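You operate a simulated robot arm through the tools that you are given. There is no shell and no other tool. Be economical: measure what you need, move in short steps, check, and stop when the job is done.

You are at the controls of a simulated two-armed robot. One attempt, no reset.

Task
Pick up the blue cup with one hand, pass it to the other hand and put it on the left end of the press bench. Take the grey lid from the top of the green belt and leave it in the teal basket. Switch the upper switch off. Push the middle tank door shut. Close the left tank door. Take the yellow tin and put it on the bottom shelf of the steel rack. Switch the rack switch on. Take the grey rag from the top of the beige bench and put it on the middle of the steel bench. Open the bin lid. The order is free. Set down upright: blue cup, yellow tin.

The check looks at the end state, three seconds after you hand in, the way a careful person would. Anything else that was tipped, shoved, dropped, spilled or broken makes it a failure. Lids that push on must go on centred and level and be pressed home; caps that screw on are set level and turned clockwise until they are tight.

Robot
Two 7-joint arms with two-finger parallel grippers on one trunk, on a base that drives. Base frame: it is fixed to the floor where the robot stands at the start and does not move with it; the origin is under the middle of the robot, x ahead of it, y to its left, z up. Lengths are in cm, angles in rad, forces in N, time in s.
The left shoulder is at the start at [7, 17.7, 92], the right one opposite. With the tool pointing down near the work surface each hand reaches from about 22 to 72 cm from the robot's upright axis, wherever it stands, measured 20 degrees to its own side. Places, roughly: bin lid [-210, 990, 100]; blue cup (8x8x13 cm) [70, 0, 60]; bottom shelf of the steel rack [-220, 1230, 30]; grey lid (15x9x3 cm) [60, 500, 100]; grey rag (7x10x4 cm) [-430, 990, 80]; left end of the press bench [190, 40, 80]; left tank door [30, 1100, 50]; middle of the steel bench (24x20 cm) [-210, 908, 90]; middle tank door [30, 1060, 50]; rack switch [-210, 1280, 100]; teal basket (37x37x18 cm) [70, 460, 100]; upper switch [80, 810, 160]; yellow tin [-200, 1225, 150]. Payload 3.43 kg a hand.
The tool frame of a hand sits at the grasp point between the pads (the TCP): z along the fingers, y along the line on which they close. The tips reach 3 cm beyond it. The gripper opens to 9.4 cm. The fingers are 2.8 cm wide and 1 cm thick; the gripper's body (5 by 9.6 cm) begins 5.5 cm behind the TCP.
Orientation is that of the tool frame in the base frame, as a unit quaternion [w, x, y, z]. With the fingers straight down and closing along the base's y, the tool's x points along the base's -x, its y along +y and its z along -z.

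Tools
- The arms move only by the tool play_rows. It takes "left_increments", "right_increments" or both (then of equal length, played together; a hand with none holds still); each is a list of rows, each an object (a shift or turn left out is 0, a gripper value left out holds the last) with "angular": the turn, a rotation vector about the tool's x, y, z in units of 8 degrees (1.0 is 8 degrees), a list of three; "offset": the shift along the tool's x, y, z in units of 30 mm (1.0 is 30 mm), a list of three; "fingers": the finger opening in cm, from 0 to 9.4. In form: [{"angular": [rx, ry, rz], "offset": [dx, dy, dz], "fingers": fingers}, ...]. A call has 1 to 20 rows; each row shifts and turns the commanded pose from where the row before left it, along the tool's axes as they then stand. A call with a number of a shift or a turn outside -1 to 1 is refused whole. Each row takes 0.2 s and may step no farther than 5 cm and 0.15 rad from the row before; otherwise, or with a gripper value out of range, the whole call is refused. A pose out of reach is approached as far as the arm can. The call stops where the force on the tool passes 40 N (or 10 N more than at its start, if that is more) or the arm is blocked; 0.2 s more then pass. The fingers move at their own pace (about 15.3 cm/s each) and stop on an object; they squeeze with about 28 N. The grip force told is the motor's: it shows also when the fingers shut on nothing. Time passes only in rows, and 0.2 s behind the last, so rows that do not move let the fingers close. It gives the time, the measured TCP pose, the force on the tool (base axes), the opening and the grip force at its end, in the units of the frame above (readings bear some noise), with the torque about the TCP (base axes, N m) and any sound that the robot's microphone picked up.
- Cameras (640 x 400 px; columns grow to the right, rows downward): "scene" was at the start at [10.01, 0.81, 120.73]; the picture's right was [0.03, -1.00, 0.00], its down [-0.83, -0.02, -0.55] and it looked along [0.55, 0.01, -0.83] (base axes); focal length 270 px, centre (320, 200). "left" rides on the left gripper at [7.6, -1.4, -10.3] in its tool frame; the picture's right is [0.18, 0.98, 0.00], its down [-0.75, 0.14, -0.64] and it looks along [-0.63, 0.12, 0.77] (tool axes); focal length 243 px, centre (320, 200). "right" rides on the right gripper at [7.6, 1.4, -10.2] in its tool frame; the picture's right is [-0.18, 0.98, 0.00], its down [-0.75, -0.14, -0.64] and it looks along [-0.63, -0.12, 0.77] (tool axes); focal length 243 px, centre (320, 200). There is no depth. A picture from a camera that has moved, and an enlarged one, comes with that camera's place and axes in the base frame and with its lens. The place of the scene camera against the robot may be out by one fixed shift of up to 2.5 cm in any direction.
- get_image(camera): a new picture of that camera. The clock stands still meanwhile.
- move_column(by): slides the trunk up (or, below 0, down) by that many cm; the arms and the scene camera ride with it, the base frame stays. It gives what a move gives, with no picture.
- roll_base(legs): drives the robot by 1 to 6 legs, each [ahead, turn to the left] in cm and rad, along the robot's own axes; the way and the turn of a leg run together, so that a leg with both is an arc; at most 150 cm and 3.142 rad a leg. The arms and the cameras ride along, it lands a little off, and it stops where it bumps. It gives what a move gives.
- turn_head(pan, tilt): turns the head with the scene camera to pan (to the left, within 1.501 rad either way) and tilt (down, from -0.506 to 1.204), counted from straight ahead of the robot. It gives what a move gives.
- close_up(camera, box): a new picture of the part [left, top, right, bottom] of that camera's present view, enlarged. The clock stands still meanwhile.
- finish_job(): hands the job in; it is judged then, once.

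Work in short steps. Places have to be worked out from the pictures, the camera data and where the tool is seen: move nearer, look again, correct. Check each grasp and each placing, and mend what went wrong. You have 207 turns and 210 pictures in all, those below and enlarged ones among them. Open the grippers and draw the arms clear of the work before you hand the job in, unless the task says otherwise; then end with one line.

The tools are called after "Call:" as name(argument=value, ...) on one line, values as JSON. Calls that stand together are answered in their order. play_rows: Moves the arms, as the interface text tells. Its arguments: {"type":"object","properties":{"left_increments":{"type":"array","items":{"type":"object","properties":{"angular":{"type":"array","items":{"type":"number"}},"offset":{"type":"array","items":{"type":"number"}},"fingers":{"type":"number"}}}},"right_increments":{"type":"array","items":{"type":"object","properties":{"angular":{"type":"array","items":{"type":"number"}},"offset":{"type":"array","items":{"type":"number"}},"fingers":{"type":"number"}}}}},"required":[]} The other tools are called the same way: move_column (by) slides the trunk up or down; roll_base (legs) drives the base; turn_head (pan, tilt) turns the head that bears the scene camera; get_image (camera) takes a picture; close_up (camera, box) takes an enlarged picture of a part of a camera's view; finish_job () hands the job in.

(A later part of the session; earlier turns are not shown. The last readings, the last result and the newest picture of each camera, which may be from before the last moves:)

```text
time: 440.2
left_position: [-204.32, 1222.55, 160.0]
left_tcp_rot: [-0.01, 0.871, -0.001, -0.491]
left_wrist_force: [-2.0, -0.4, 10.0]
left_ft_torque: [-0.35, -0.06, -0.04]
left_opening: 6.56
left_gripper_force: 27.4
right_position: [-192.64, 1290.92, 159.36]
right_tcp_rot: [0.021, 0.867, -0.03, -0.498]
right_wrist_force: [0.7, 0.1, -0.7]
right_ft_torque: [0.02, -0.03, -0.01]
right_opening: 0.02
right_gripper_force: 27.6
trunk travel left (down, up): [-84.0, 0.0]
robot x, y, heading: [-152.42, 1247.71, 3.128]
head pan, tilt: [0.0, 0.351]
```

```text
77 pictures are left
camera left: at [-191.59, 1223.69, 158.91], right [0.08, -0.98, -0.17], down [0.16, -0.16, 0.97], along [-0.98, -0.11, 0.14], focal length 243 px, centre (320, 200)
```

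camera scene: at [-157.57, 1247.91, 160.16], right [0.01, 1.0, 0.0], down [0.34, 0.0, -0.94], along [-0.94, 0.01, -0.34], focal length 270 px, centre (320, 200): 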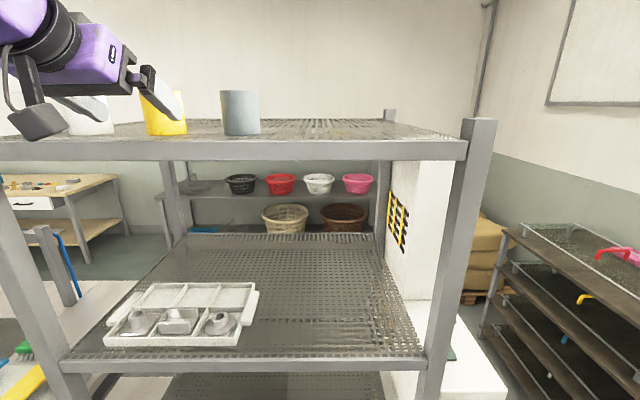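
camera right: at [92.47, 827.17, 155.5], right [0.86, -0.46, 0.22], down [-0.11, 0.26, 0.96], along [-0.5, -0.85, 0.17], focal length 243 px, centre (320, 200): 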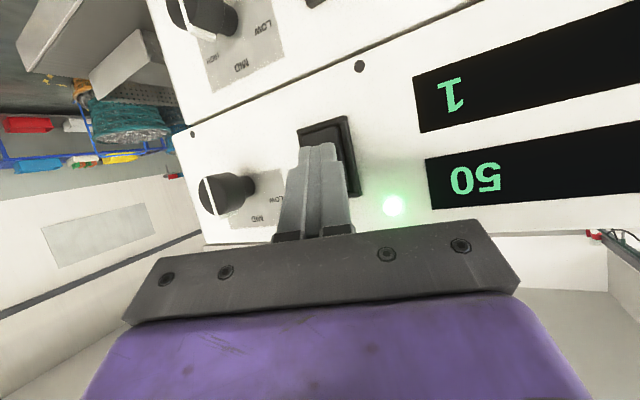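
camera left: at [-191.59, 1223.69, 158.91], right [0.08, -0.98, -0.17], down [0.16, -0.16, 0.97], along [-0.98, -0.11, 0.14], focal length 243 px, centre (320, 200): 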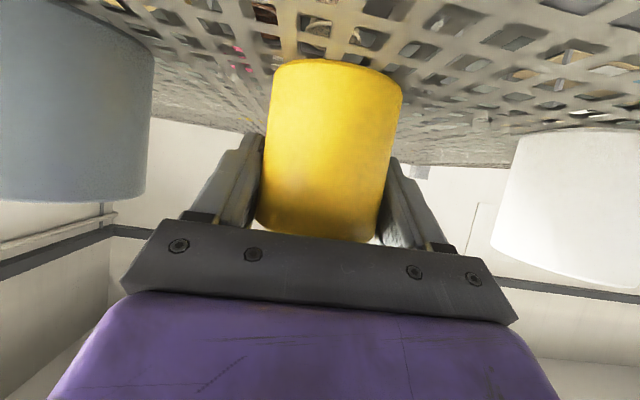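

Gripped (6.56). Lift ~2 cm while drawing back, then back out with the base.

Call:
play_rows(left_increments=[{"offset": [-0.39, 0, -0.63]}, {"offset": [-0.39, 0, -0.63]}])

Call:
get_image(camera="left")

```text
time: 440.8
left_position: [-204.35, 1222.49, 160.0]
left_tcp_rot: [-0.009, 0.871, -0.001, -0.491]
left_wrist_force: [-2.4, -1.9, 12.1]
left_ft_torque: [-0.4, -0.04, -0.04]
left_opening: 6.56
left_gripper_force: 28.3
left hand out of reach, approached as far as the arm can: row 1, 2
right_position: [-192.66, 1290.86, 159.48]
right_tcp_rot: [0.021, 0.867, -0.03, -0.497]
right_wrist_force: [-0.6, -0.7, 0.3]
right_ft_torque: [0.0, -0.06, -0.01]
right_opening: 0.0
right_gripper_force: 27.5
trunk travel left (down, up): [-84.0, 0.0]
robot x, y, heading: [-152.33, 1247.1, 3.131]
head pan, tilt: [0.0, 0.351]
```

```text
76 pictures are left
camera left: at [-191.59, 1223.69, 158.91], right [0.08, -0.98, -0.17], down [0.16, -0.16, 0.97], along [-0.98, -0.11, 0.14], focal length 243 px, centre (320, 200)
```

left: 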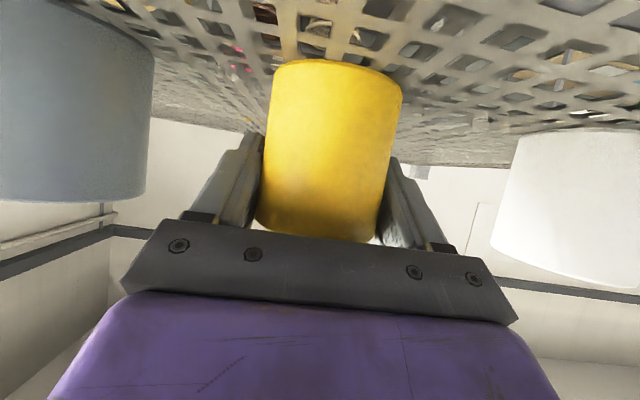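

The lift was refused at this reach. I retract the arm toward me while rising.

Call:
play_rows(left_increments=[{"offset": [0.0, 0, -0.8]}, {"offset": [0.0, 0, -0.8]}])

Call:
get_image(camera="scene")

```text
time: 441.4
left_position: [-204.43, 1222.51, 160.07]
left_tcp_rot: [-0.011, 0.871, -0.001, -0.491]
left_wrist_force: [-2.4, -1.6, 13.2]
left_ft_torque: [-0.45, -0.02, -0.07]
left_opening: 6.55
left_gripper_force: 28.8
left hand out of reach, approached as far as the arm can: row 1, 2
right_position: [-192.67, 1290.92, 159.36]
right_tcp_rot: [0.021, 0.866, -0.03, -0.498]
right_wrist_force: [-0.5, 0.1, 0.6]
right_ft_torque: [0.01, 0.0, 0.01]
right_opening: 0.0
right_gripper_force: 27.9
trunk travel left (down, up): [-84.0, 0.0]
robot x, y, heading: [-152.13, 1247.6, 3.13]
head pan, tilt: [0.0, 0.351]
```

```text
75 pictures are left
camera scene: at [-168.39, 1248.06, 160.14], right [0.01, 1.0, 0.0], down [0.34, 0.0, -0.94], along [-0.94, 0.01, -0.34], focal length 270 px, centre (320, 200)
```

scene: 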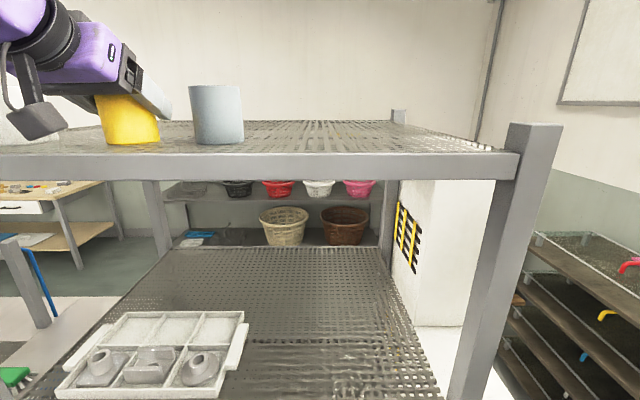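

Call:
play_rows(left_increments=[{"offset": [0.35, 0, -0.57]}, {"offset": [0.35, 0, -0.57]}, {"offset": [0.35, 0, -0.57]}])

```text
time: 442.2
left_position: [-198.33, 1222.39, 159.88]
left_tcp_rot: [-0.01, 0.872, -0.001, -0.49]
left_wrist_force: [-4.1, -0.7, 16.6]
left_ft_torque: [-0.21, -0.16, -0.13]
left_opening: 6.54
left_gripper_force: 27.6
right_position: [-192.72, 1291.0, 159.37]
right_tcp_rot: [0.022, 0.867, -0.03, -0.497]
right_wrist_force: [-1.1, 0.0, 0.4]
right_ft_torque: [-0.02, 0.0, -0.02]
right_opening: 0.0
right_gripper_force: 28.3
trunk travel left (down, up): [-84.0, 0.0]
robot x, y, heading: [-151.96, 1247.36, 3.129]
head pan, tilt: [0.0, 0.351]
```

Reachable again; now lift.

Call:
play_rows(left_increments=[{"offset": [-0.28, 0, -0.17]}, {"offset": [-0.28, 0, -0.17]}, {"offset": [-0.28, 0, -0.17]}])

Call:
get_image(camera="left")

```text
time: 443.0
left_position: [-198.12, 1222.69, 160.74]
left_tcp_rot: [-0.012, 0.871, 0.0, -0.491]
left_wrist_force: [0.5, 0.4, -2.5]
left_ft_torque: [0.03, -0.01, 0.01]
left_opening: 6.57
left_gripper_force: 28.1
left hand out of reach, approached as far as the arm can: row 2, 3
right_position: [-192.75, 1290.83, 159.32]
right_tcp_rot: [0.021, 0.867, -0.031, -0.497]
right_wrist_force: [-0.2, -0.1, -0.7]
right_ft_torque: [-0.03, -0.02, 0.01]
right_opening: 0.01
right_gripper_force: 28.1
trunk travel left (down, up): [-84.0, 0.0]
robot x, y, heading: [-151.88, 1247.21, 3.125]
head pan, tilt: [0.0, 0.351]
```

```text
74 pictures are left
camera left: at [-185.34, 1223.96, 159.53], right [0.09, -0.98, -0.18], down [0.16, -0.16, 0.97], along [-0.98, -0.11, 0.14], focal length 243 px, centre (320, 200)
```

left: 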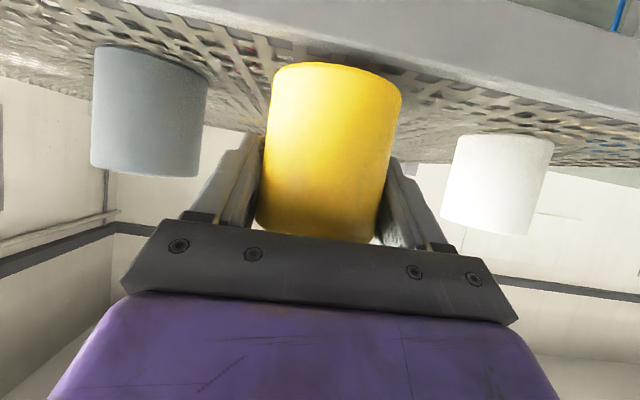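

The tin is free (−2.5 N only). I back the base out 45 cm, then lower the trunk.

Call:
roll_base(legs=[[-45, 0]])

Call:
get_image(camera="scene")

Call:
move_column(by=-40)

Call:
move_column(by=-40)

Call:
turn_head(pan=0, tilt=0.5)

Call:
get_image(camera="scene")

```text
time: 445.7
left_position: [-152.69, 1222.24, 160.61]
left_tcp_rot: [-0.011, 0.871, 0.0, -0.491]
left_wrist_force: [-0.8, -0.2, -2.3]
left_ft_torque: [0.0, 0.01, -0.01]
left_opening: 6.52
left_gripper_force: 27.9
right_position: [-147.14, 1290.44, 159.36]
right_tcp_rot: [0.022, 0.867, -0.03, -0.497]
right_wrist_force: [0.3, 0.8, -0.2]
right_ft_torque: [-0.01, 0.05, 0.0]
right_opening: 0.0
right_gripper_force: 28.2
trunk travel left (down, up): [-84.0, 0.0]
robot x, y, heading: [-106.23, 1246.56, 3.13]
head pan, tilt: [0.0, 0.351]
```

```text
73 pictures are left
camera scene: at [-122.99, 1247.49, 160.1], right [0.01, 1.0, 0.0], down [0.35, 0.0, -0.94], along [-0.94, 0.01, -0.35], focal length 270 px, centre (320, 200)
```

scene: 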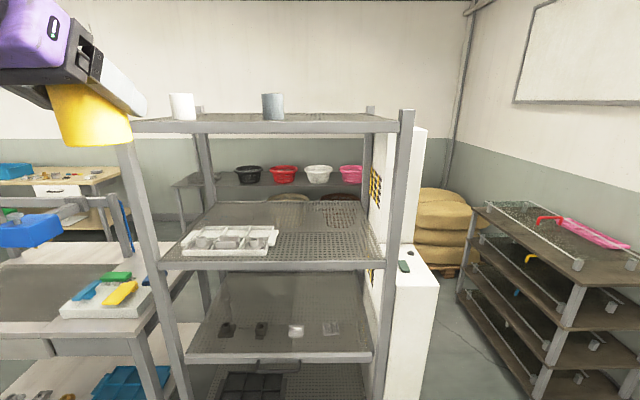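

```text
time: 449.6
left_position: [-152.46, 1222.29, 120.7]
left_tcp_rot: [-0.011, 0.871, 0.0, -0.492]
left_wrist_force: [0.1, 0.9, -2.0]
left_ft_torque: [0.0, -0.06, 0.0]
left_opening: 6.56
left_gripper_force: 28.3
right_position: [-146.81, 1290.45, 119.43]
right_tcp_rot: [0.021, 0.867, -0.031, -0.498]
right_wrist_force: [0.0, -0.6, 0.7]
right_ft_torque: [0.0, -0.02, 0.0]
right_opening: 0.0
right_gripper_force: 27.5
trunk travel left (down, up): [-44.0, 40.0]
robot x, y, heading: [-106.69, 1246.77, 3.122]
head pan, tilt: [0.0, 0.351]
```

```text
time: 453.4
left_position: [-152.5, 1222.25, 80.7]
left_tcp_rot: [-0.011, 0.871, 0.0, -0.491]
left_wrist_force: [1.0, 0.5, -2.6]
left_ft_torque: [0.0, -0.01, -0.02]
left_opening: 6.58
left_gripper_force: 28.1
right_position: [-146.87, 1290.48, 79.41]
right_tcp_rot: [0.02, 0.867, -0.031, -0.497]
right_wrist_force: [0.1, -0.1, 0.6]
right_ft_torque: [-0.02, 0.02, 0.0]
right_opening: 0.0
right_gripper_force: 28.0
trunk travel left (down, up): [-4.0, 80.0]
robot x, y, heading: [-106.22, 1246.64, 3.126]
head pan, tilt: [0.0, 0.351]
```

```text
time: 454.1
left_position: [-152.38, 1222.23, 80.71]
left_tcp_rot: [-0.011, 0.871, 0.0, -0.492]
left_wrist_force: [0.8, -0.6, -2.0]
left_ft_torque: [0.02, 0.0, -0.04]
left_opening: 6.57
left_gripper_force: 27.7
right_position: [-146.87, 1290.42, 79.38]
right_tcp_rot: [0.021, 0.866, -0.031, -0.498]
right_wrist_force: [0.4, -0.4, 0.0]
right_ft_torque: [-0.01, 0.0, -0.01]
right_opening: 0.0
right_gripper_force: 27.7
trunk travel left (down, up): [-4.0, 80.0]
robot x, y, heading: [-106.41, 1246.74, 3.126]
head pan, tilt: [0.0, 0.499]
```

```text
72 pictures are left
camera scene: at [-122.53, 1247.48, 78.76], right [0.01, 1.0, 0.0], down [0.48, -0.01, -0.88], along [-0.88, 0.01, -0.48], focal length 270 px, centre (320, 200)
```

scene: 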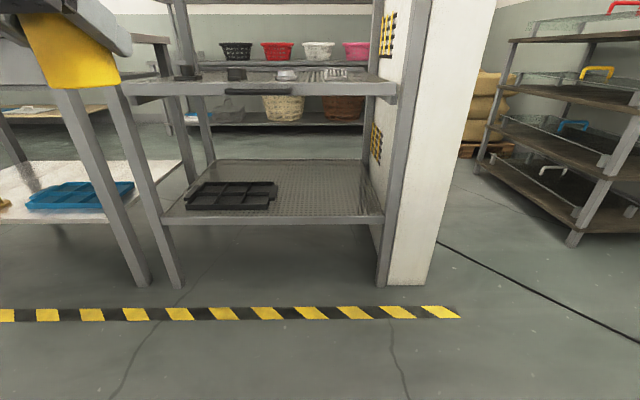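

Bottom shelf: z≈30–31, front edge x≈-198, free space right of the black bin. I move the tin to y≈1250 and down to z≈41 while raising the right hand out of the way.

Call:
play_rows(left_increments=[{"offset": [0, -0.93, 0]}, {"offset": [0, -0.93, 0]}, {"offset": [0, -0.93, 0]}, {"offset": [0, -0.93, 0]}, {"offset": [0, -0.93, 0]}, {"offset": [0, -0.93, 0]}, {"offset": [0, -0.93, 0]}, {"offset": [0, -0.93, 0]}, {"offset": [0, -0.93, 0]}, {"offset": [0, -0.93, 0]}])

Call:
play_rows(left_increments=[{"offset": [0.95, 0, 0.58]}, {"offset": [0.95, 0, 0.58]}, {"offset": [0.95, 0, 0.58]}, {"offset": [0.95, 0, 0.58]}, {"offset": [0.95, 0, 0.58]}, {"offset": [0.95, 0, 0.58]}, {"offset": [0.95, 0, 0.58]}, {"offset": [0.95, 0, 0.58]}, {"offset": [0.95, 0, 0.58]}, {"offset": [0.95, 0, 0.58]}, {"offset": [0.95, 0, 0.58]}, {"offset": [0.8, 0, 0.49]}], right_increments=[{"offset": [-0.86, 0, -0.5]}, {"offset": [-0.86, 0, -0.5]}, {"offset": [-0.86, 0, -0.5]}, {"offset": [-0.86, 0, -0.5]}, {"offset": [-0.86, 0, -0.5]}, {"offset": [-0.86, 0, -0.5]}, {"offset": [-0.86, 0, -0.5]}, {"offset": [-0.86, 0, -0.5]}, {"offset": [-0.86, 0, -0.5]}, {"offset": [-0.86, 0, -0.5]}, {}, {}])

Call:
get_image(camera="scene")

```text
time: 456.3
left_position: [-152.22, 1250.19, 81.19]
left_tcp_rot: [-0.012, 0.871, 0.0, -0.492]
left_wrist_force: [0.1, -0.4, -1.7]
left_ft_torque: [0.01, -0.03, -0.05]
left_opening: 6.58
left_gripper_force: 28.3
right_position: [-146.95, 1290.49, 79.34]
right_tcp_rot: [0.019, 0.867, -0.032, -0.497]
right_wrist_force: [0.3, 0.0, 0.6]
right_ft_torque: [0.02, 0.01, -0.02]
right_opening: 0.01
right_gripper_force: 27.7
trunk travel left (down, up): [-4.0, 80.0]
robot x, y, heading: [-106.28, 1247.08, 3.128]
head pan, tilt: [0.0, 0.499]
```

```text
time: 458.9
left_position: [-152.28, 1250.91, 41.62]
left_tcp_rot: [-0.012, 0.87, 0.0, -0.492]
left_wrist_force: [-0.1, -0.4, -1.5]
left_ft_torque: [0.0, 0.01, 0.02]
left_opening: 6.54
left_gripper_force: 27.6
right_position: [-146.21, 1291.2, 93.49]
right_tcp_rot: [0.02, 0.867, -0.032, -0.497]
right_wrist_force: [0.3, 0.2, 0.0]
right_ft_torque: [0.0, 0.01, 0.02]
right_opening: 0.0
right_gripper_force: 28.0
right hand out of reach, approached as far as the arm can: row 5, 6, 7, 8, 9, 10
trunk travel left (down, up): [-4.0, 80.0]
robot x, y, heading: [-106.2, 1246.82, 3.128]
head pan, tilt: [0.0, 0.499]
```

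```text
71 pictures are left
camera scene: at [-122.53, 1247.5, 78.76], right [0.01, 1.0, 0.0], down [0.48, -0.01, -0.88], along [-0.88, 0.01, -0.48], focal length 270 px, centre (320, 200)
```

scene: 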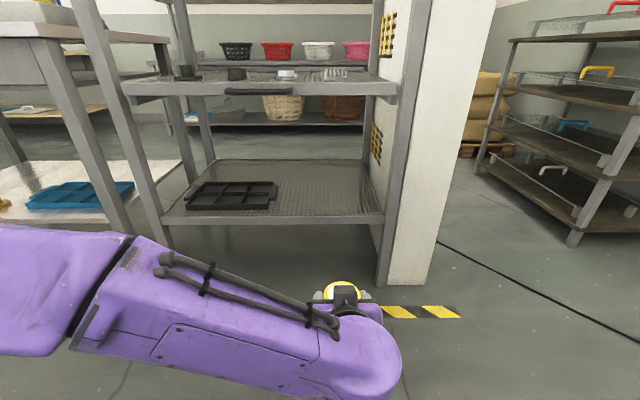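

Path is clear; roll 46 cm ahead so the tin enters over the bottom shelf.

Call:
roll_base(legs=[[46, 0]])

Call:
turn_head(pan=0, tilt=0.7)

Call:
get_image(camera="scene")

Call:
get_image(camera="left")

```text
time: 461.7
left_position: [-198.64, 1251.63, 41.85]
left_tcp_rot: [-0.012, 0.871, -0.001, -0.491]
left_wrist_force: [-0.8, -0.3, -2.4]
left_ft_torque: [0.0, -0.02, -0.01]
left_opening: 6.56
left_gripper_force: 27.9
right_position: [-192.52, 1291.88, 93.44]
right_tcp_rot: [0.02, 0.867, -0.032, -0.497]
right_wrist_force: [-0.2, -0.1, -0.6]
right_ft_torque: [0.02, -0.01, 0.0]
right_opening: 0.01
right_gripper_force: 28.0
trunk travel left (down, up): [-4.0, 80.0]
robot x, y, heading: [-152.87, 1247.3, 3.124]
head pan, tilt: [0.0, 0.499]
```

```text
time: 462.4
left_position: [-198.71, 1251.51, 41.67]
left_tcp_rot: [-0.012, 0.871, -0.001, -0.492]
left_wrist_force: [0.2, -0.1, -1.5]
left_ft_torque: [0.02, 0.04, -0.02]
left_opening: 6.58
left_gripper_force: 28.5
right_position: [-192.5, 1291.84, 93.4]
right_tcp_rot: [0.02, 0.867, -0.032, -0.497]
right_wrist_force: [-1.2, 0.1, 0.5]
right_ft_torque: [0.0, 0.01, -0.01]
right_opening: 0.01
right_gripper_force: 27.4
trunk travel left (down, up): [-4.0, 80.0]
robot x, y, heading: [-152.96, 1247.16, 3.125]
head pan, tilt: [0.0, 0.7]
```

```text
70 pictures are left
camera scene: at [-168.33, 1248.12, 76.99], right [0.01, 1.0, 0.0], down [0.64, -0.01, -0.77], along [-0.77, 0.01, -0.64], focal length 270 px, centre (320, 200)
```

scene: 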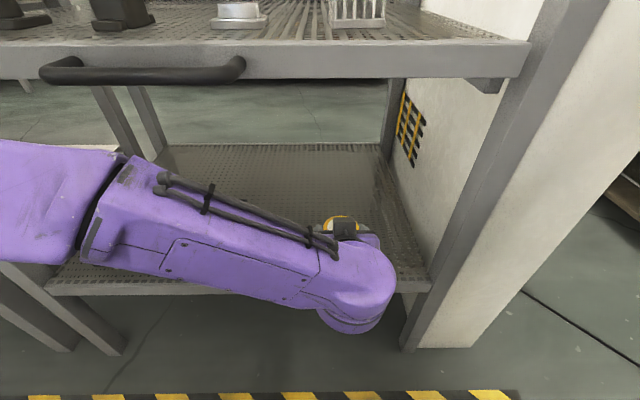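

```text
69 pictures are left
camera left: at [-185.93, 1252.77, 40.57], right [0.08, -0.98, -0.18], down [0.16, -0.16, 0.97], along [-0.98, -0.11, 0.14], focal length 243 px, centre (320, 200)
```

left: 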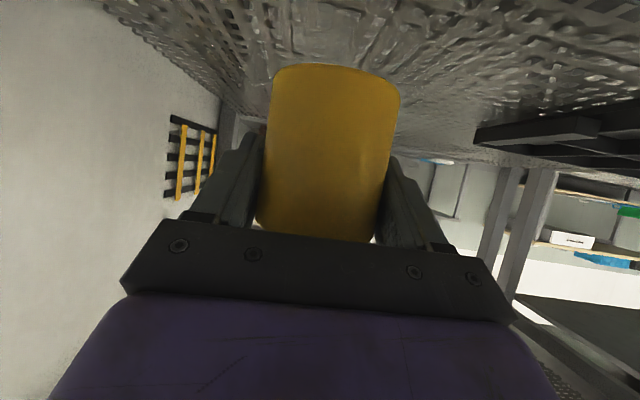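

Clear of the bin (edge y≈1239). Extend 9 cm further in, then lower to contact.

Call:
play_rows(left_increments=[{"offset": [-0.52, 0, 0.853]}, {"offset": [-0.52, 0, 0.853]}, {"offset": [-0.52, 0, 0.853]}, {"offset": [0.57, 0, 0.348]}, {"offset": [0.28, 0, 0.174]}, {"offset": [0.28, 0, 0.174]}])

Call:
get_image(camera="left")

```text
time: 463.8
left_position: [-207.69, 1251.73, 37.77]
left_tcp_rot: [-0.012, 0.871, 0.0, -0.492]
left_wrist_force: [0.0, 0.3, -1.7]
left_ft_torque: [-0.04, 0.01, -0.01]
left_opening: 6.57
left_gripper_force: 27.8
right_position: [-192.55, 1291.78, 93.36]
right_tcp_rot: [0.02, 0.867, -0.032, -0.497]
right_wrist_force: [0.0, -0.4, -0.4]
right_ft_torque: [-0.01, -0.02, -0.01]
right_opening: 0.02
right_gripper_force: 27.8
trunk travel left (down, up): [-4.0, 80.0]
robot x, y, heading: [-153.03, 1247.52, 3.128]
head pan, tilt: [0.0, 0.7]
```

```text
68 pictures are left
camera left: at [-194.92, 1252.98, 36.67], right [0.08, -0.98, -0.18], down [0.16, -0.16, 0.97], along [-0.98, -0.11, 0.14], focal length 243 px, centre (320, 200)
```

left: 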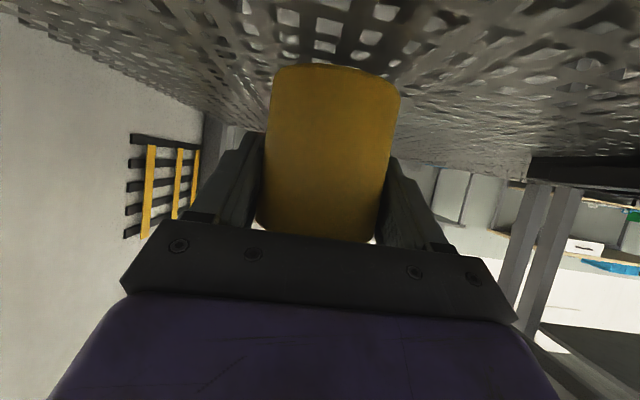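

Lower in 5 mm steps to contact.

Call:
play_rows(left_increments=[{"offset": [0.142, 0, 0.087]}, {"offset": [0.142, 0, 0.087]}, {"offset": [0.142, 0, 0.087]}])

```text
time: 464.6
left_position: [-207.74, 1251.94, 36.62]
left_tcp_rot: [-0.013, 0.869, -0.001, -0.494]
left_wrist_force: [-1.0, 0.8, 21.2]
left_ft_torque: [-0.78, -0.01, 0.21]
left_opening: 6.6
left_gripper_force: 28.2
right_position: [-192.41, 1291.89, 93.6]
right_tcp_rot: [0.021, 0.866, -0.031, -0.499]
right_wrist_force: [-0.1, -0.4, -0.4]
right_ft_torque: [0.0, 0.01, 0.02]
right_opening: 0.01
right_gripper_force: 28.0
trunk travel left (down, up): [-4.0, 80.0]
robot x, y, heading: [-152.59, 1247.06, 3.126]
head pan, tilt: [0.0, 0.7]
```

Contact. Relax, open, and withdraw straight back.

Call:
play_rows(left_increments=[{"offset": [-0.057, 0, -0.035]}, {"fingers": 9.4}, {"fingers": 9.4}, {"fingers": 9.4}, {"offset": [0.52, 0, -0.853]}, {"offset": [0.52, 0, -0.853]}, {"offset": [0.52, 0, -0.853]}, {"offset": [0.52, 0, -0.853]}])

Call:
get_image(camera="left")

```text
time: 466.4
left_position: [-195.81, 1251.62, 36.37]
left_tcp_rot: [-0.011, 0.871, 0.001, -0.492]
left_wrist_force: [-0.1, -0.1, 0.0]
left_ft_torque: [0.0, -0.01, -0.02]
left_opening: 9.39
left_gripper_force: 0.0
right_position: [-192.63, 1291.77, 93.39]
right_tcp_rot: [0.02, 0.867, -0.031, -0.498]
right_wrist_force: [0.0, -0.1, 0.2]
right_ft_torque: [0.02, 0.02, -0.03]
right_opening: 0.03
right_gripper_force: 28.0
trunk travel left (down, up): [-4.0, 80.0]
robot x, y, heading: [-152.7, 1247.15, 3.126]
head pan, tilt: [0.0, 0.7]
```

```text
67 pictures are left
camera left: at [-182.91, 1252.77, 35.23], right [0.08, -0.98, -0.18], down [0.16, -0.16, 0.97], along [-0.98, -0.11, 0.14], focal length 243 px, centre (320, 200)
```

left: 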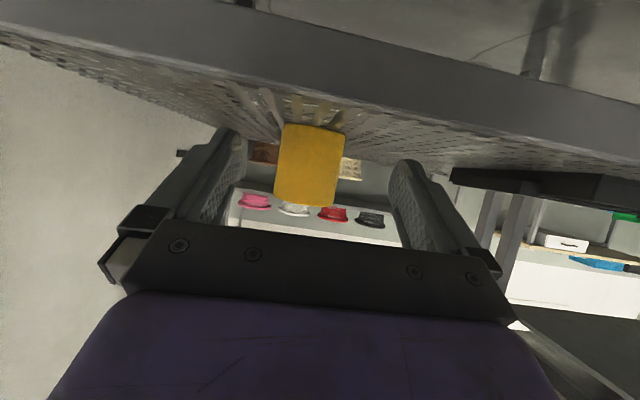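

The tin stands upright on the bottom shelf. I back out, raise the trunk and look at the rack switch.

Call:
roll_base(legs=[[-45, 0]])

Call:
move_column(by=40)

Call:
move_column(by=40)

Call:
turn_head(pan=-0.35, tilt=0.5)

Call:
get_image(camera="scene")

```text
time: 469.1
left_position: [-150.85, 1251.09, 36.4]
left_tcp_rot: [-0.011, 0.871, 0.0, -0.492]
left_wrist_force: [-0.4, -0.3, -0.4]
left_ft_torque: [0.01, -0.01, 0.02]
left_opening: 9.43
left_gripper_force: 0.0
right_position: [-147.64, 1291.18, 93.37]
right_tcp_rot: [0.02, 0.867, -0.032, -0.497]
right_wrist_force: [0.6, 0.1, 0.6]
right_ft_torque: [0.0, -0.02, 0.0]
right_opening: 0.0
right_gripper_force: 28.1
trunk travel left (down, up): [-4.0, 80.0]
robot x, y, heading: [-107.81, 1246.85, 3.13]
head pan, tilt: [0.0, 0.7]
```

```text
time: 472.9
left_position: [-150.94, 1250.95, 76.43]
left_tcp_rot: [-0.013, 0.871, -0.001, -0.492]
left_wrist_force: [0.0, 0.0, 0.5]
left_ft_torque: [-0.02, 0.02, 0.04]
left_opening: 9.4
left_gripper_force: 0.1
right_position: [-147.72, 1291.25, 133.31]
right_tcp_rot: [0.02, 0.867, -0.032, -0.497]
right_wrist_force: [-0.8, 0.3, -0.7]
right_ft_torque: [0.03, -0.01, 0.0]
right_opening: 0.0
right_gripper_force: 28.1
trunk travel left (down, up): [-44.0, 40.0]
robot x, y, heading: [-108.02, 1246.72, 3.127]
head pan, tilt: [0.0, 0.7]
```

```text
time: 476.8
left_position: [-150.91, 1250.96, 116.52]
left_tcp_rot: [-0.011, 0.871, 0.0, -0.492]
left_wrist_force: [0.2, 0.8, -0.9]
left_ft_torque: [0.05, 0.0, -0.01]
left_opening: 9.4
left_gripper_force: 0.1
right_position: [-147.59, 1291.32, 173.43]
right_tcp_rot: [0.02, 0.867, -0.032, -0.498]
right_wrist_force: [0.9, 0.4, -0.9]
right_ft_torque: [0.04, 0.01, 0.0]
right_opening: 0.02
right_gripper_force: 28.1
trunk travel left (down, up): [-84.0, 0.0]
robot x, y, heading: [-107.79, 1247.2, 3.125]
head pan, tilt: [0.0, 0.7]
```

```text
time: 477.6
left_position: [-150.93, 1250.96, 116.37]
left_tcp_rot: [-0.011, 0.871, 0.0, -0.492]
left_wrist_force: [1.7, 0.0, -0.4]
left_ft_torque: [-0.04, 0.0, 0.03]
left_opening: 9.4
left_gripper_force: 0.2
right_position: [-147.68, 1291.24, 173.2]
right_tcp_rot: [0.02, 0.867, -0.032, -0.497]
right_wrist_force: [0.1, 0.0, 0.1]
right_ft_torque: [-0.02, -0.01, -0.02]
right_opening: 0.0
right_gripper_force: 28.6
trunk travel left (down, up): [-84.0, 0.0]
robot x, y, heading: [-108.2, 1246.49, 3.128]
head pan, tilt: [-0.351, 0.499]
```

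```text
66 pictures are left
camera scene: at [-123.48, 1250.63, 158.75], right [0.36, 0.93, 0.0], down [0.45, -0.17, -0.88], along [-0.82, 0.31, -0.48], focal length 270 px, centre (320, 200)
```

scene: 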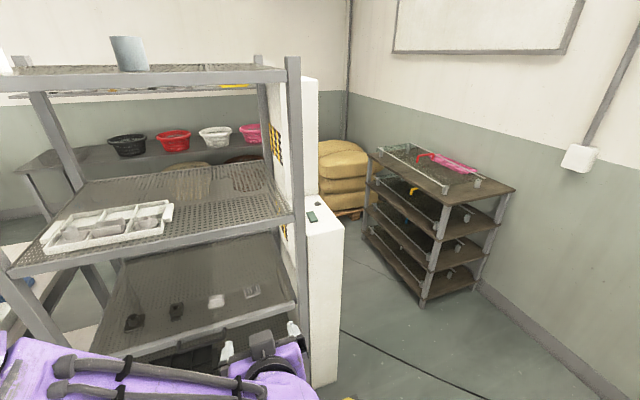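

Call:
close_up(camera="scene", box=[280, 180, 350, 240])

```text
6.67 times, centred on (315, 210) of scene
camera zoom: at [-123.48, 1250.63, 158.75], right [0.36, 0.93, 0.0], down [0.45, -0.17, -0.88], along [-0.82, 0.31, -0.48], focal length 1802 px, centre (353, 133)
```

zoom: 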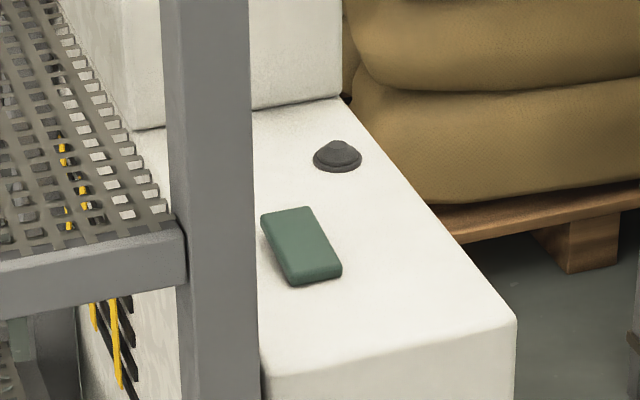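

The switch is a green paddle lying on the ledge, long along x, lamp dark, centre ≈(-212,1281,100). I lower the trunk, tip the right hand steeper, and approach.

Call:
move_column(by=-40)

Call:
play_rows(right_increments=[{"angular": [0, 1, 0]}, {"angular": [0, 1, 0]}, {"angular": [0, 1, 0]}, {"angular": [0, 0.75, 0]}, {"offset": [0, 0.8, 0]}, {"offset": [0, 0.8, 0]}, {"offset": [0, 0.8, 0]}, {"offset": [0, 0.8, 0]}])

Call:
roll_base(legs=[[40, 0]])

Call:
get_image(camera="right")

Call:
get_image(camera="scene")

```text
time: 481.4
left_position: [-150.81, 1251.03, 76.29]
left_tcp_rot: [-0.011, 0.871, 0.0, -0.492]
left_wrist_force: [0.0, -0.1, 0.5]
left_ft_torque: [0.01, 0.01, 0.0]
left_opening: 9.38
left_gripper_force: 0.0
right_position: [-147.68, 1291.29, 133.29]
right_tcp_rot: [0.02, 0.867, -0.033, -0.497]
right_wrist_force: [0.0, 1.0, -0.6]
right_ft_torque: [-0.01, -0.02, -0.01]
right_opening: 0.0
right_gripper_force: 28.3
trunk travel left (down, up): [-44.0, 40.0]
robot x, y, heading: [-107.71, 1246.67, 3.127]
head pan, tilt: [-0.351, 0.499]
```

```text
time: 483.2
left_position: [-150.86, 1250.93, 76.4]
left_tcp_rot: [-0.012, 0.87, 0.0, -0.492]
left_wrist_force: [0.4, 0.2, 0.6]
left_ft_torque: [0.01, 0.0, 0.01]
left_opening: 9.4
left_gripper_force: 0.2
right_position: [-147.46, 1282.11, 125.42]
right_tcp_rot: [0.023, 0.957, -0.023, -0.289]
right_wrist_force: [0.7, 0.3, 0.0]
right_ft_torque: [-0.02, -0.01, -0.01]
right_opening: 0.03
right_gripper_force: 28.4
right hand out of reach, approached as far as the arm can: row 1, 2, 3, 4
trunk travel left (down, up): [-44.0, 40.0]
robot x, y, heading: [-107.83, 1246.31, 3.127]
head pan, tilt: [-0.351, 0.499]
```

```text
time: 485.7
left_position: [-190.75, 1251.35, 76.33]
left_tcp_rot: [-0.012, 0.871, 0.0, -0.492]
left_wrist_force: [-0.4, 0.5, -0.1]
left_ft_torque: [0.0, 0.01, 0.01]
left_opening: 9.4
left_gripper_force: 0.1
right_position: [-187.51, 1282.56, 125.32]
right_tcp_rot: [0.024, 0.957, -0.021, -0.288]
right_wrist_force: [-0.4, -0.1, -0.4]
right_ft_torque: [0.03, 0.01, -0.07]
right_opening: 0.02
right_gripper_force: 28.1
trunk travel left (down, up): [-44.0, 40.0]
robot x, y, heading: [-147.59, 1247.0, 3.131]
head pan, tilt: [-0.351, 0.499]
```

```text
64 pictures are left
camera right: at [-175.41, 1280.93, 129.79], right [-0.18, -0.97, 0.16], down [-0.27, 0.2, 0.94], along [-0.95, 0.13, -0.3], focal length 243 px, centre (320, 200)
```

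right: 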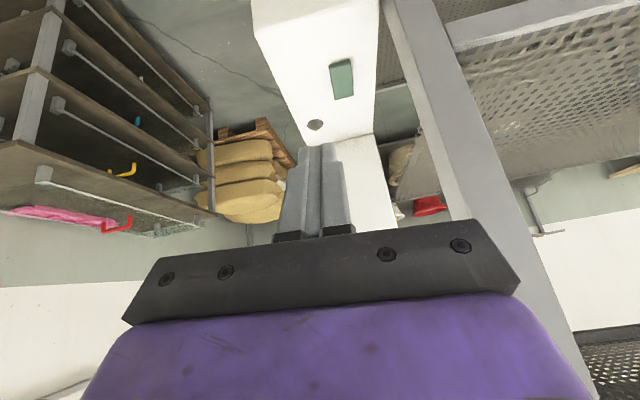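

```text
63 pictures are left
camera scene: at [-163.37, 1251.13, 118.75], right [0.36, 0.93, 0.0], down [0.45, -0.17, -0.88], along [-0.82, 0.31, -0.48], focal length 270 px, centre (320, 200)
```

scene: 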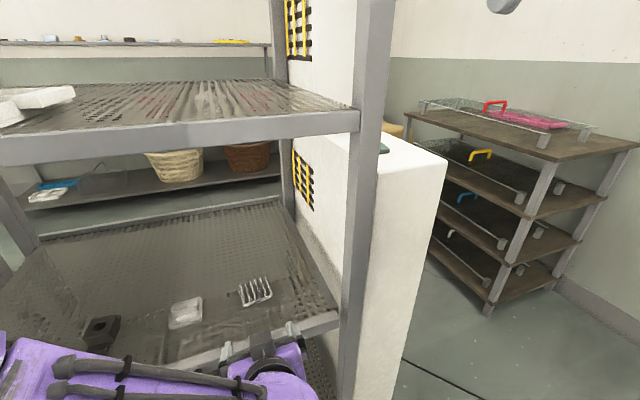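

The paddle is at ≈(-209,1278.7). I pull the left hand back from the rack and hover the right tips above the paddle's near end.

Call:
play_rows(right_increments=[{"offset": [-0.3625, 0.143, 0.915]}, {"offset": [-0.3625, 0.143, 0.915]}, {"offset": [-0.3625, 0.143, 0.915]}, {"offset": [-0.3625, 0.143, 0.915]}, {"offset": [-0.3625, 0.143, 0.915]}, {"offset": [-0.3625, 0.143, 0.915]}, {"offset": [-0.3625, 0.143, 0.915]}, {"offset": [-0.3625, 0.143, 0.915]}], left_increments=[{"offset": [0.3, 0, -0.6]}, {"offset": [0.3, 0, -0.6]}, {}, {}, {}, {}, {}, {}])

Call:
get_image(camera="right")

Call:
turn_head(pan=-0.9, tilt=0.4)

Call:
get_image(camera="scene")

```text
time: 487.5
left_position: [-186.75, 1251.35, 76.68]
left_tcp_rot: [-0.012, 0.871, 0.0, -0.492]
left_wrist_force: [-0.7, 0.5, -0.7]
left_ft_torque: [-0.02, -0.02, -0.01]
left_opening: 9.42
left_gripper_force: 0.0
right_position: [-207.03, 1278.71, 111.91]
right_tcp_rot: [0.023, 0.957, -0.02, -0.289]
right_wrist_force: [0.4, -0.5, 0.4]
right_ft_torque: [-0.02, -0.02, 0.01]
right_opening: 0.0
right_gripper_force: 28.0
trunk travel left (down, up): [-44.0, 40.0]
robot x, y, heading: [-147.56, 1247.46, 3.126]
head pan, tilt: [-0.351, 0.499]
```

```text
62 pictures are left
camera right: at [-195.02, 1277.17, 116.38], right [-0.18, -0.97, 0.16], down [-0.27, 0.2, 0.94], along [-0.95, 0.13, -0.3], focal length 243 px, centre (320, 200)
```

right: 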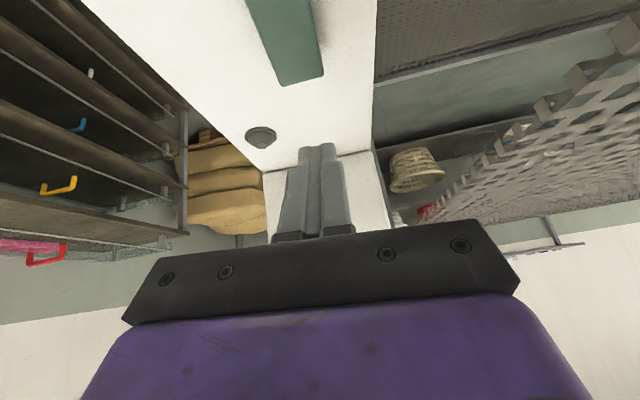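

```text
time: 488.5
left_position: [-186.75, 1251.35, 76.79]
left_tcp_rot: [-0.011, 0.871, 0.001, -0.492]
left_wrist_force: [-0.3, -0.1, -1.1]
left_ft_torque: [-0.02, 0.0, 0.0]
left_opening: 9.42
left_gripper_force: 0.0
right_position: [-206.85, 1278.74, 112.03]
right_tcp_rot: [0.023, 0.957, -0.022, -0.289]
right_wrist_force: [-0.4, 0.4, 0.7]
right_ft_torque: [-0.02, 0.0, 0.01]
right_opening: 0.02
right_gripper_force: 28.5
trunk travel left (down, up): [-44.0, 40.0]
robot x, y, heading: [-148.05, 1247.35, 3.129]
head pan, tilt: [-0.901, 0.4]
```

```text
61 pictures are left
camera scene: at [-160.47, 1255.22, 119.67], right [0.79, 0.61, 0.0], down [0.24, -0.31, -0.92], along [-0.56, 0.73, -0.39], focal length 270 px, centre (320, 200)
```

scene: 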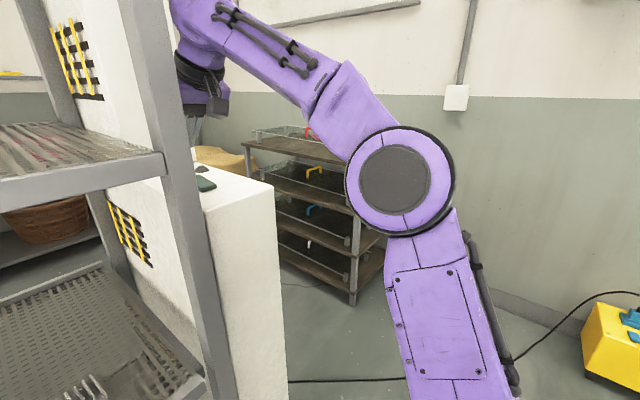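

Paddle spans x -205 to -212 at y≈1279. I descend onto its near end, creeping.

Call:
play_rows(right_increments=[{"offset": [0.685, -0.11, 0.74]}, {"offset": [0.685, -0.11, 0.74]}, {"offset": [0.092, -0.01, 0.139]}, {"offset": [0.092, -0.01, 0.139]}, {"offset": [0.092, -0.01, 0.139]}])

Call:
close_up(camera="scene", box=[150, 90, 290, 220])

```text
time: 489.3
left_position: [-186.69, 1251.26, 76.72]
left_tcp_rot: [-0.011, 0.871, 0.0, -0.492]
left_wrist_force: [0.4, 1.0, 0.0]
left_ft_torque: [0.02, 0.04, 0.0]
left_opening: 9.4
left_gripper_force: 0.1
right_position: [-205.99, 1279.09, 106.59]
right_tcp_rot: [0.024, 0.953, -0.022, -0.3]
right_wrist_force: [0.2, 0.0, 7.0]
right_ft_torque: [-0.06, 0.07, 0.12]
right_opening: 0.0
right_gripper_force: 27.7
trunk travel left (down, up): [-44.0, 40.0]
robot x, y, heading: [-147.79, 1247.48, 3.13]
head pan, tilt: [-0.901, 0.4]
stopped in row 3 (right hand): the force on the tool passed its limit at 46 N (the readings are from after the stop); the commanded pose is now the measured one
```

```text
3.08 times, centred on (220, 155) of scene
camera zoom: at [-160.4, 1255.17, 119.67], right [0.79, 0.61, 0.0], down [0.24, -0.31, -0.92], along [-0.56, 0.73, -0.39], focal length 832 px, centre (628, 338)
```

zoom: 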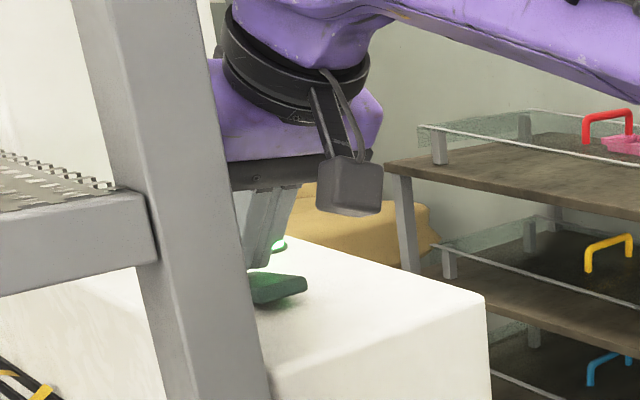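

The lamp glows green — it appears switched on. I lift off and verify.

Call:
play_rows(right_increments=[{"offset": [-0.55, 0, -0.83]}, {"offset": [-0.55, 0, -0.83]}, {"offset": [-0.55, 0, -0.83]}, {"offset": [0.55, 0, -0.55]}, {"offset": [0.83, 0, -0.55]}, {"offset": [0.83, 0, -0.55]}])

Call:
close_up(camera="scene", box=[150, 90, 290, 220])

Call:
get_image(camera="right")

```text
time: 490.7
left_position: [-186.73, 1251.42, 76.86]
left_tcp_rot: [-0.011, 0.87, 0.0, -0.492]
left_wrist_force: [-0.4, -0.3, 0.6]
left_ft_torque: [0.02, 0.0, 0.0]
left_opening: 9.4
left_gripper_force: 0.0
right_position: [-197.39, 1279.58, 115.78]
right_tcp_rot: [0.024, 0.954, -0.022, -0.299]
right_wrist_force: [0.5, 0.4, -0.6]
right_ft_torque: [-0.01, 0.02, -0.02]
right_opening: 0.01
right_gripper_force: 27.8
right hand out of reach, approached as far as the arm can: row 5
trunk travel left (down, up): [-44.0, 40.0]
robot x, y, heading: [-148.13, 1247.11, 3.125]
head pan, tilt: [-0.901, 0.4]
```

```text
3.08 times, centred on (220, 155) of scene
camera zoom: at [-160.36, 1255.26, 119.69], right [0.79, 0.61, 0.0], down [0.24, -0.31, -0.92], along [-0.56, 0.73, -0.39], focal length 832 px, centre (628, 338)
```

zoom: 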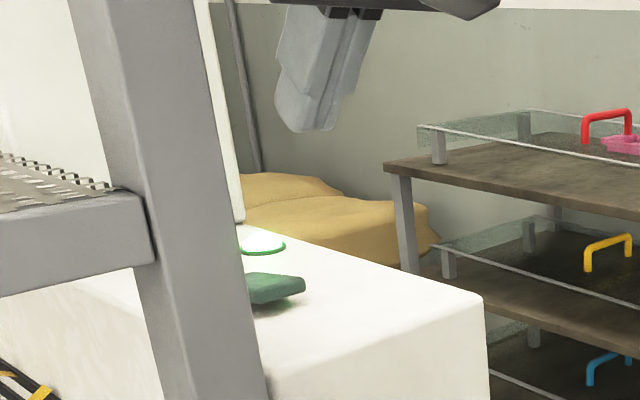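

```text
58 pictures are left
camera right: at [-185.34, 1277.96, 119.82], right [-0.18, -0.97, 0.16], down [-0.25, 0.2, 0.95], along [-0.95, 0.13, -0.28], focal length 243 px, centre (320, 200)
```

right: 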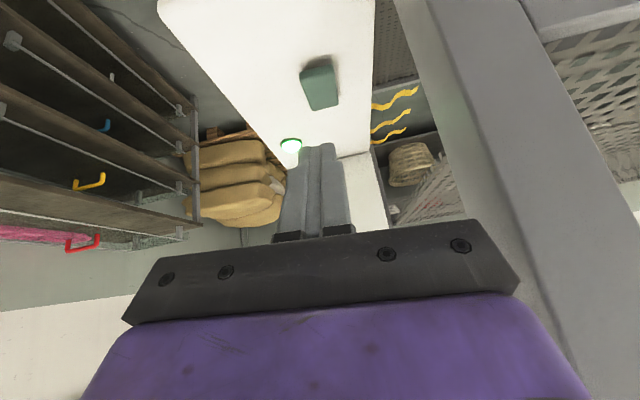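

Rack switch is on. I back out, raise the trunk and drive south to y≈1000, facing west.

Call:
roll_base(legs=[[-52, 0]])

Call:
move_column(by=35)

Call:
roll_base(legs=[[0, 1.574], [150, 0], [100, 0], [0, -1.571]])

Call:
turn_head(pan=0, tilt=0.3)

Call:
get_image(camera="scene")

```text
time: 493.7
left_position: [-134.93, 1250.76, 76.69]
left_tcp_rot: [-0.011, 0.871, 0.001, -0.491]
left_wrist_force: [0.0, 0.6, -0.2]
left_ft_torque: [-0.01, 0.03, -0.02]
left_opening: 9.39
left_gripper_force: 0.0
right_position: [-145.78, 1278.83, 115.54]
right_tcp_rot: [0.024, 0.954, -0.021, -0.298]
right_wrist_force: [0.1, 0.6, -0.2]
right_ft_torque: [-0.02, 0.02, 0.06]
right_opening: 0.0
right_gripper_force: 28.4
trunk travel left (down, up): [-44.0, 40.0]
robot x, y, heading: [-95.96, 1246.27, 3.134]
head pan, tilt: [-0.901, 0.4]
```

```text
time: 497.1
left_position: [-134.9, 1250.74, 111.75]
left_tcp_rot: [-0.012, 0.871, 0.0, -0.491]
left_wrist_force: [0.3, 0.8, -0.1]
left_ft_torque: [-0.03, 0.03, 0.02]
left_opening: 9.35
left_gripper_force: 0.1
right_position: [-145.89, 1278.81, 150.57]
right_tcp_rot: [0.024, 0.954, -0.023, -0.298]
right_wrist_force: [-0.2, 0.0, 0.1]
right_ft_torque: [-0.03, -0.01, 0.02]
right_opening: 0.0
right_gripper_force: 27.5
trunk travel left (down, up): [-79.0, 5.0]
robot x, y, heading: [-95.98, 1246.37, 3.131]
head pan, tilt: [-0.901, 0.4]
```

```text
time: 517.0
left_position: [-135.84, 999.83, 111.74]
left_tcp_rot: [-0.005, 0.871, 0.012, -0.492]
left_wrist_force: [-0.9, 0.8, 0.3]
left_ft_torque: [0.01, 0.01, 0.01]
left_opening: 9.41
left_gripper_force: 0.1
right_position: [-147.33, 1027.5, 150.58]
right_tcp_rot: [0.027, 0.954, -0.01, -0.297]
right_wrist_force: [0.3, 0.9, -0.4]
right_ft_torque: [0.03, 0.0, 0.0]
right_opening: 0.02
right_gripper_force: 28.1
trunk travel left (down, up): [-79.0, 5.0]
robot x, y, heading: [-97.1, 996.34, -3.128]
head pan, tilt: [-0.901, 0.4]
```

```text
time: 518.2
left_position: [-135.81, 999.67, 111.65]
left_tcp_rot: [-0.006, 0.871, 0.01, -0.491]
left_wrist_force: [-0.2, 0.6, 0.4]
left_ft_torque: [0.02, -0.02, -0.02]
left_opening: 9.39
left_gripper_force: 0.0
right_position: [-147.39, 1027.49, 150.6]
right_tcp_rot: [0.028, 0.954, -0.01, -0.297]
right_wrist_force: [0.5, 0.6, 0.0]
right_ft_torque: [-0.02, -0.02, 0.02]
right_opening: 0.03
right_gripper_force: 27.7
trunk travel left (down, up): [-79.0, 5.0]
robot x, y, heading: [-96.61, 996.15, -3.131]
head pan, tilt: [0.0, 0.3]
```

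```text
57 pictures are left
camera scene: at [-113.08, 996.96, 155.6], right [-0.01, 1.0, 0.0], down [0.3, 0.0, -0.96], along [-0.96, -0.01, -0.3], focal length 270 px, centre (320, 200)
```

scene: 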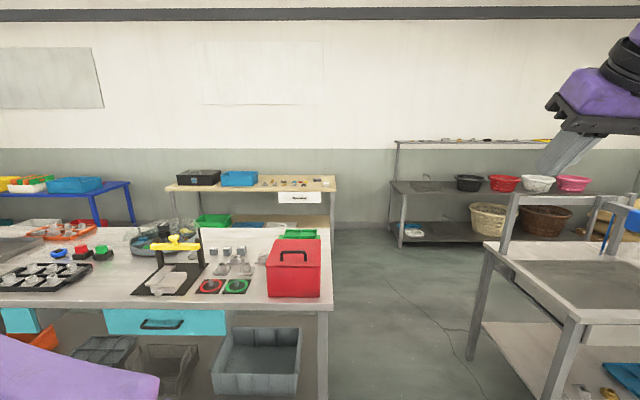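

Call:
close_up(camera="scene", box=[180, 220, 340, 320])

Call:
close_up(camera="scene", box=[150, 160, 350, 235])

```text
4.00 times, centred on (260, 270) of scene
camera zoom: at [-113.08, 996.96, 155.6], right [-0.01, 1.0, 0.0], down [0.3, 0.0, -0.96], along [-0.96, -0.01, -0.3], focal length 1081 px, centre (560, -80)
```

zoom: 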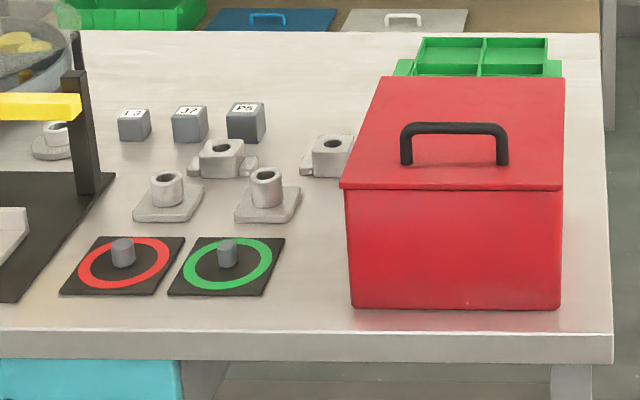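

```text
3.20 times, centred on (250, 198) of scene
camera zoom: at [-113.08, 996.96, 155.6], right [-0.01, 1.0, 0.0], down [0.3, 0.0, -0.96], along [-0.96, -0.01, -0.3], focal length 865 px, centre (544, 208)
```

zoom: 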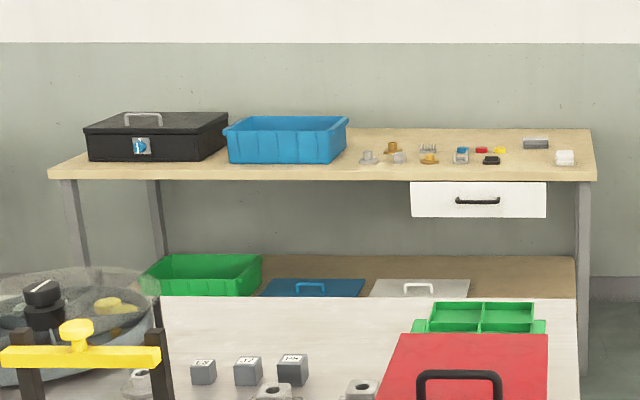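

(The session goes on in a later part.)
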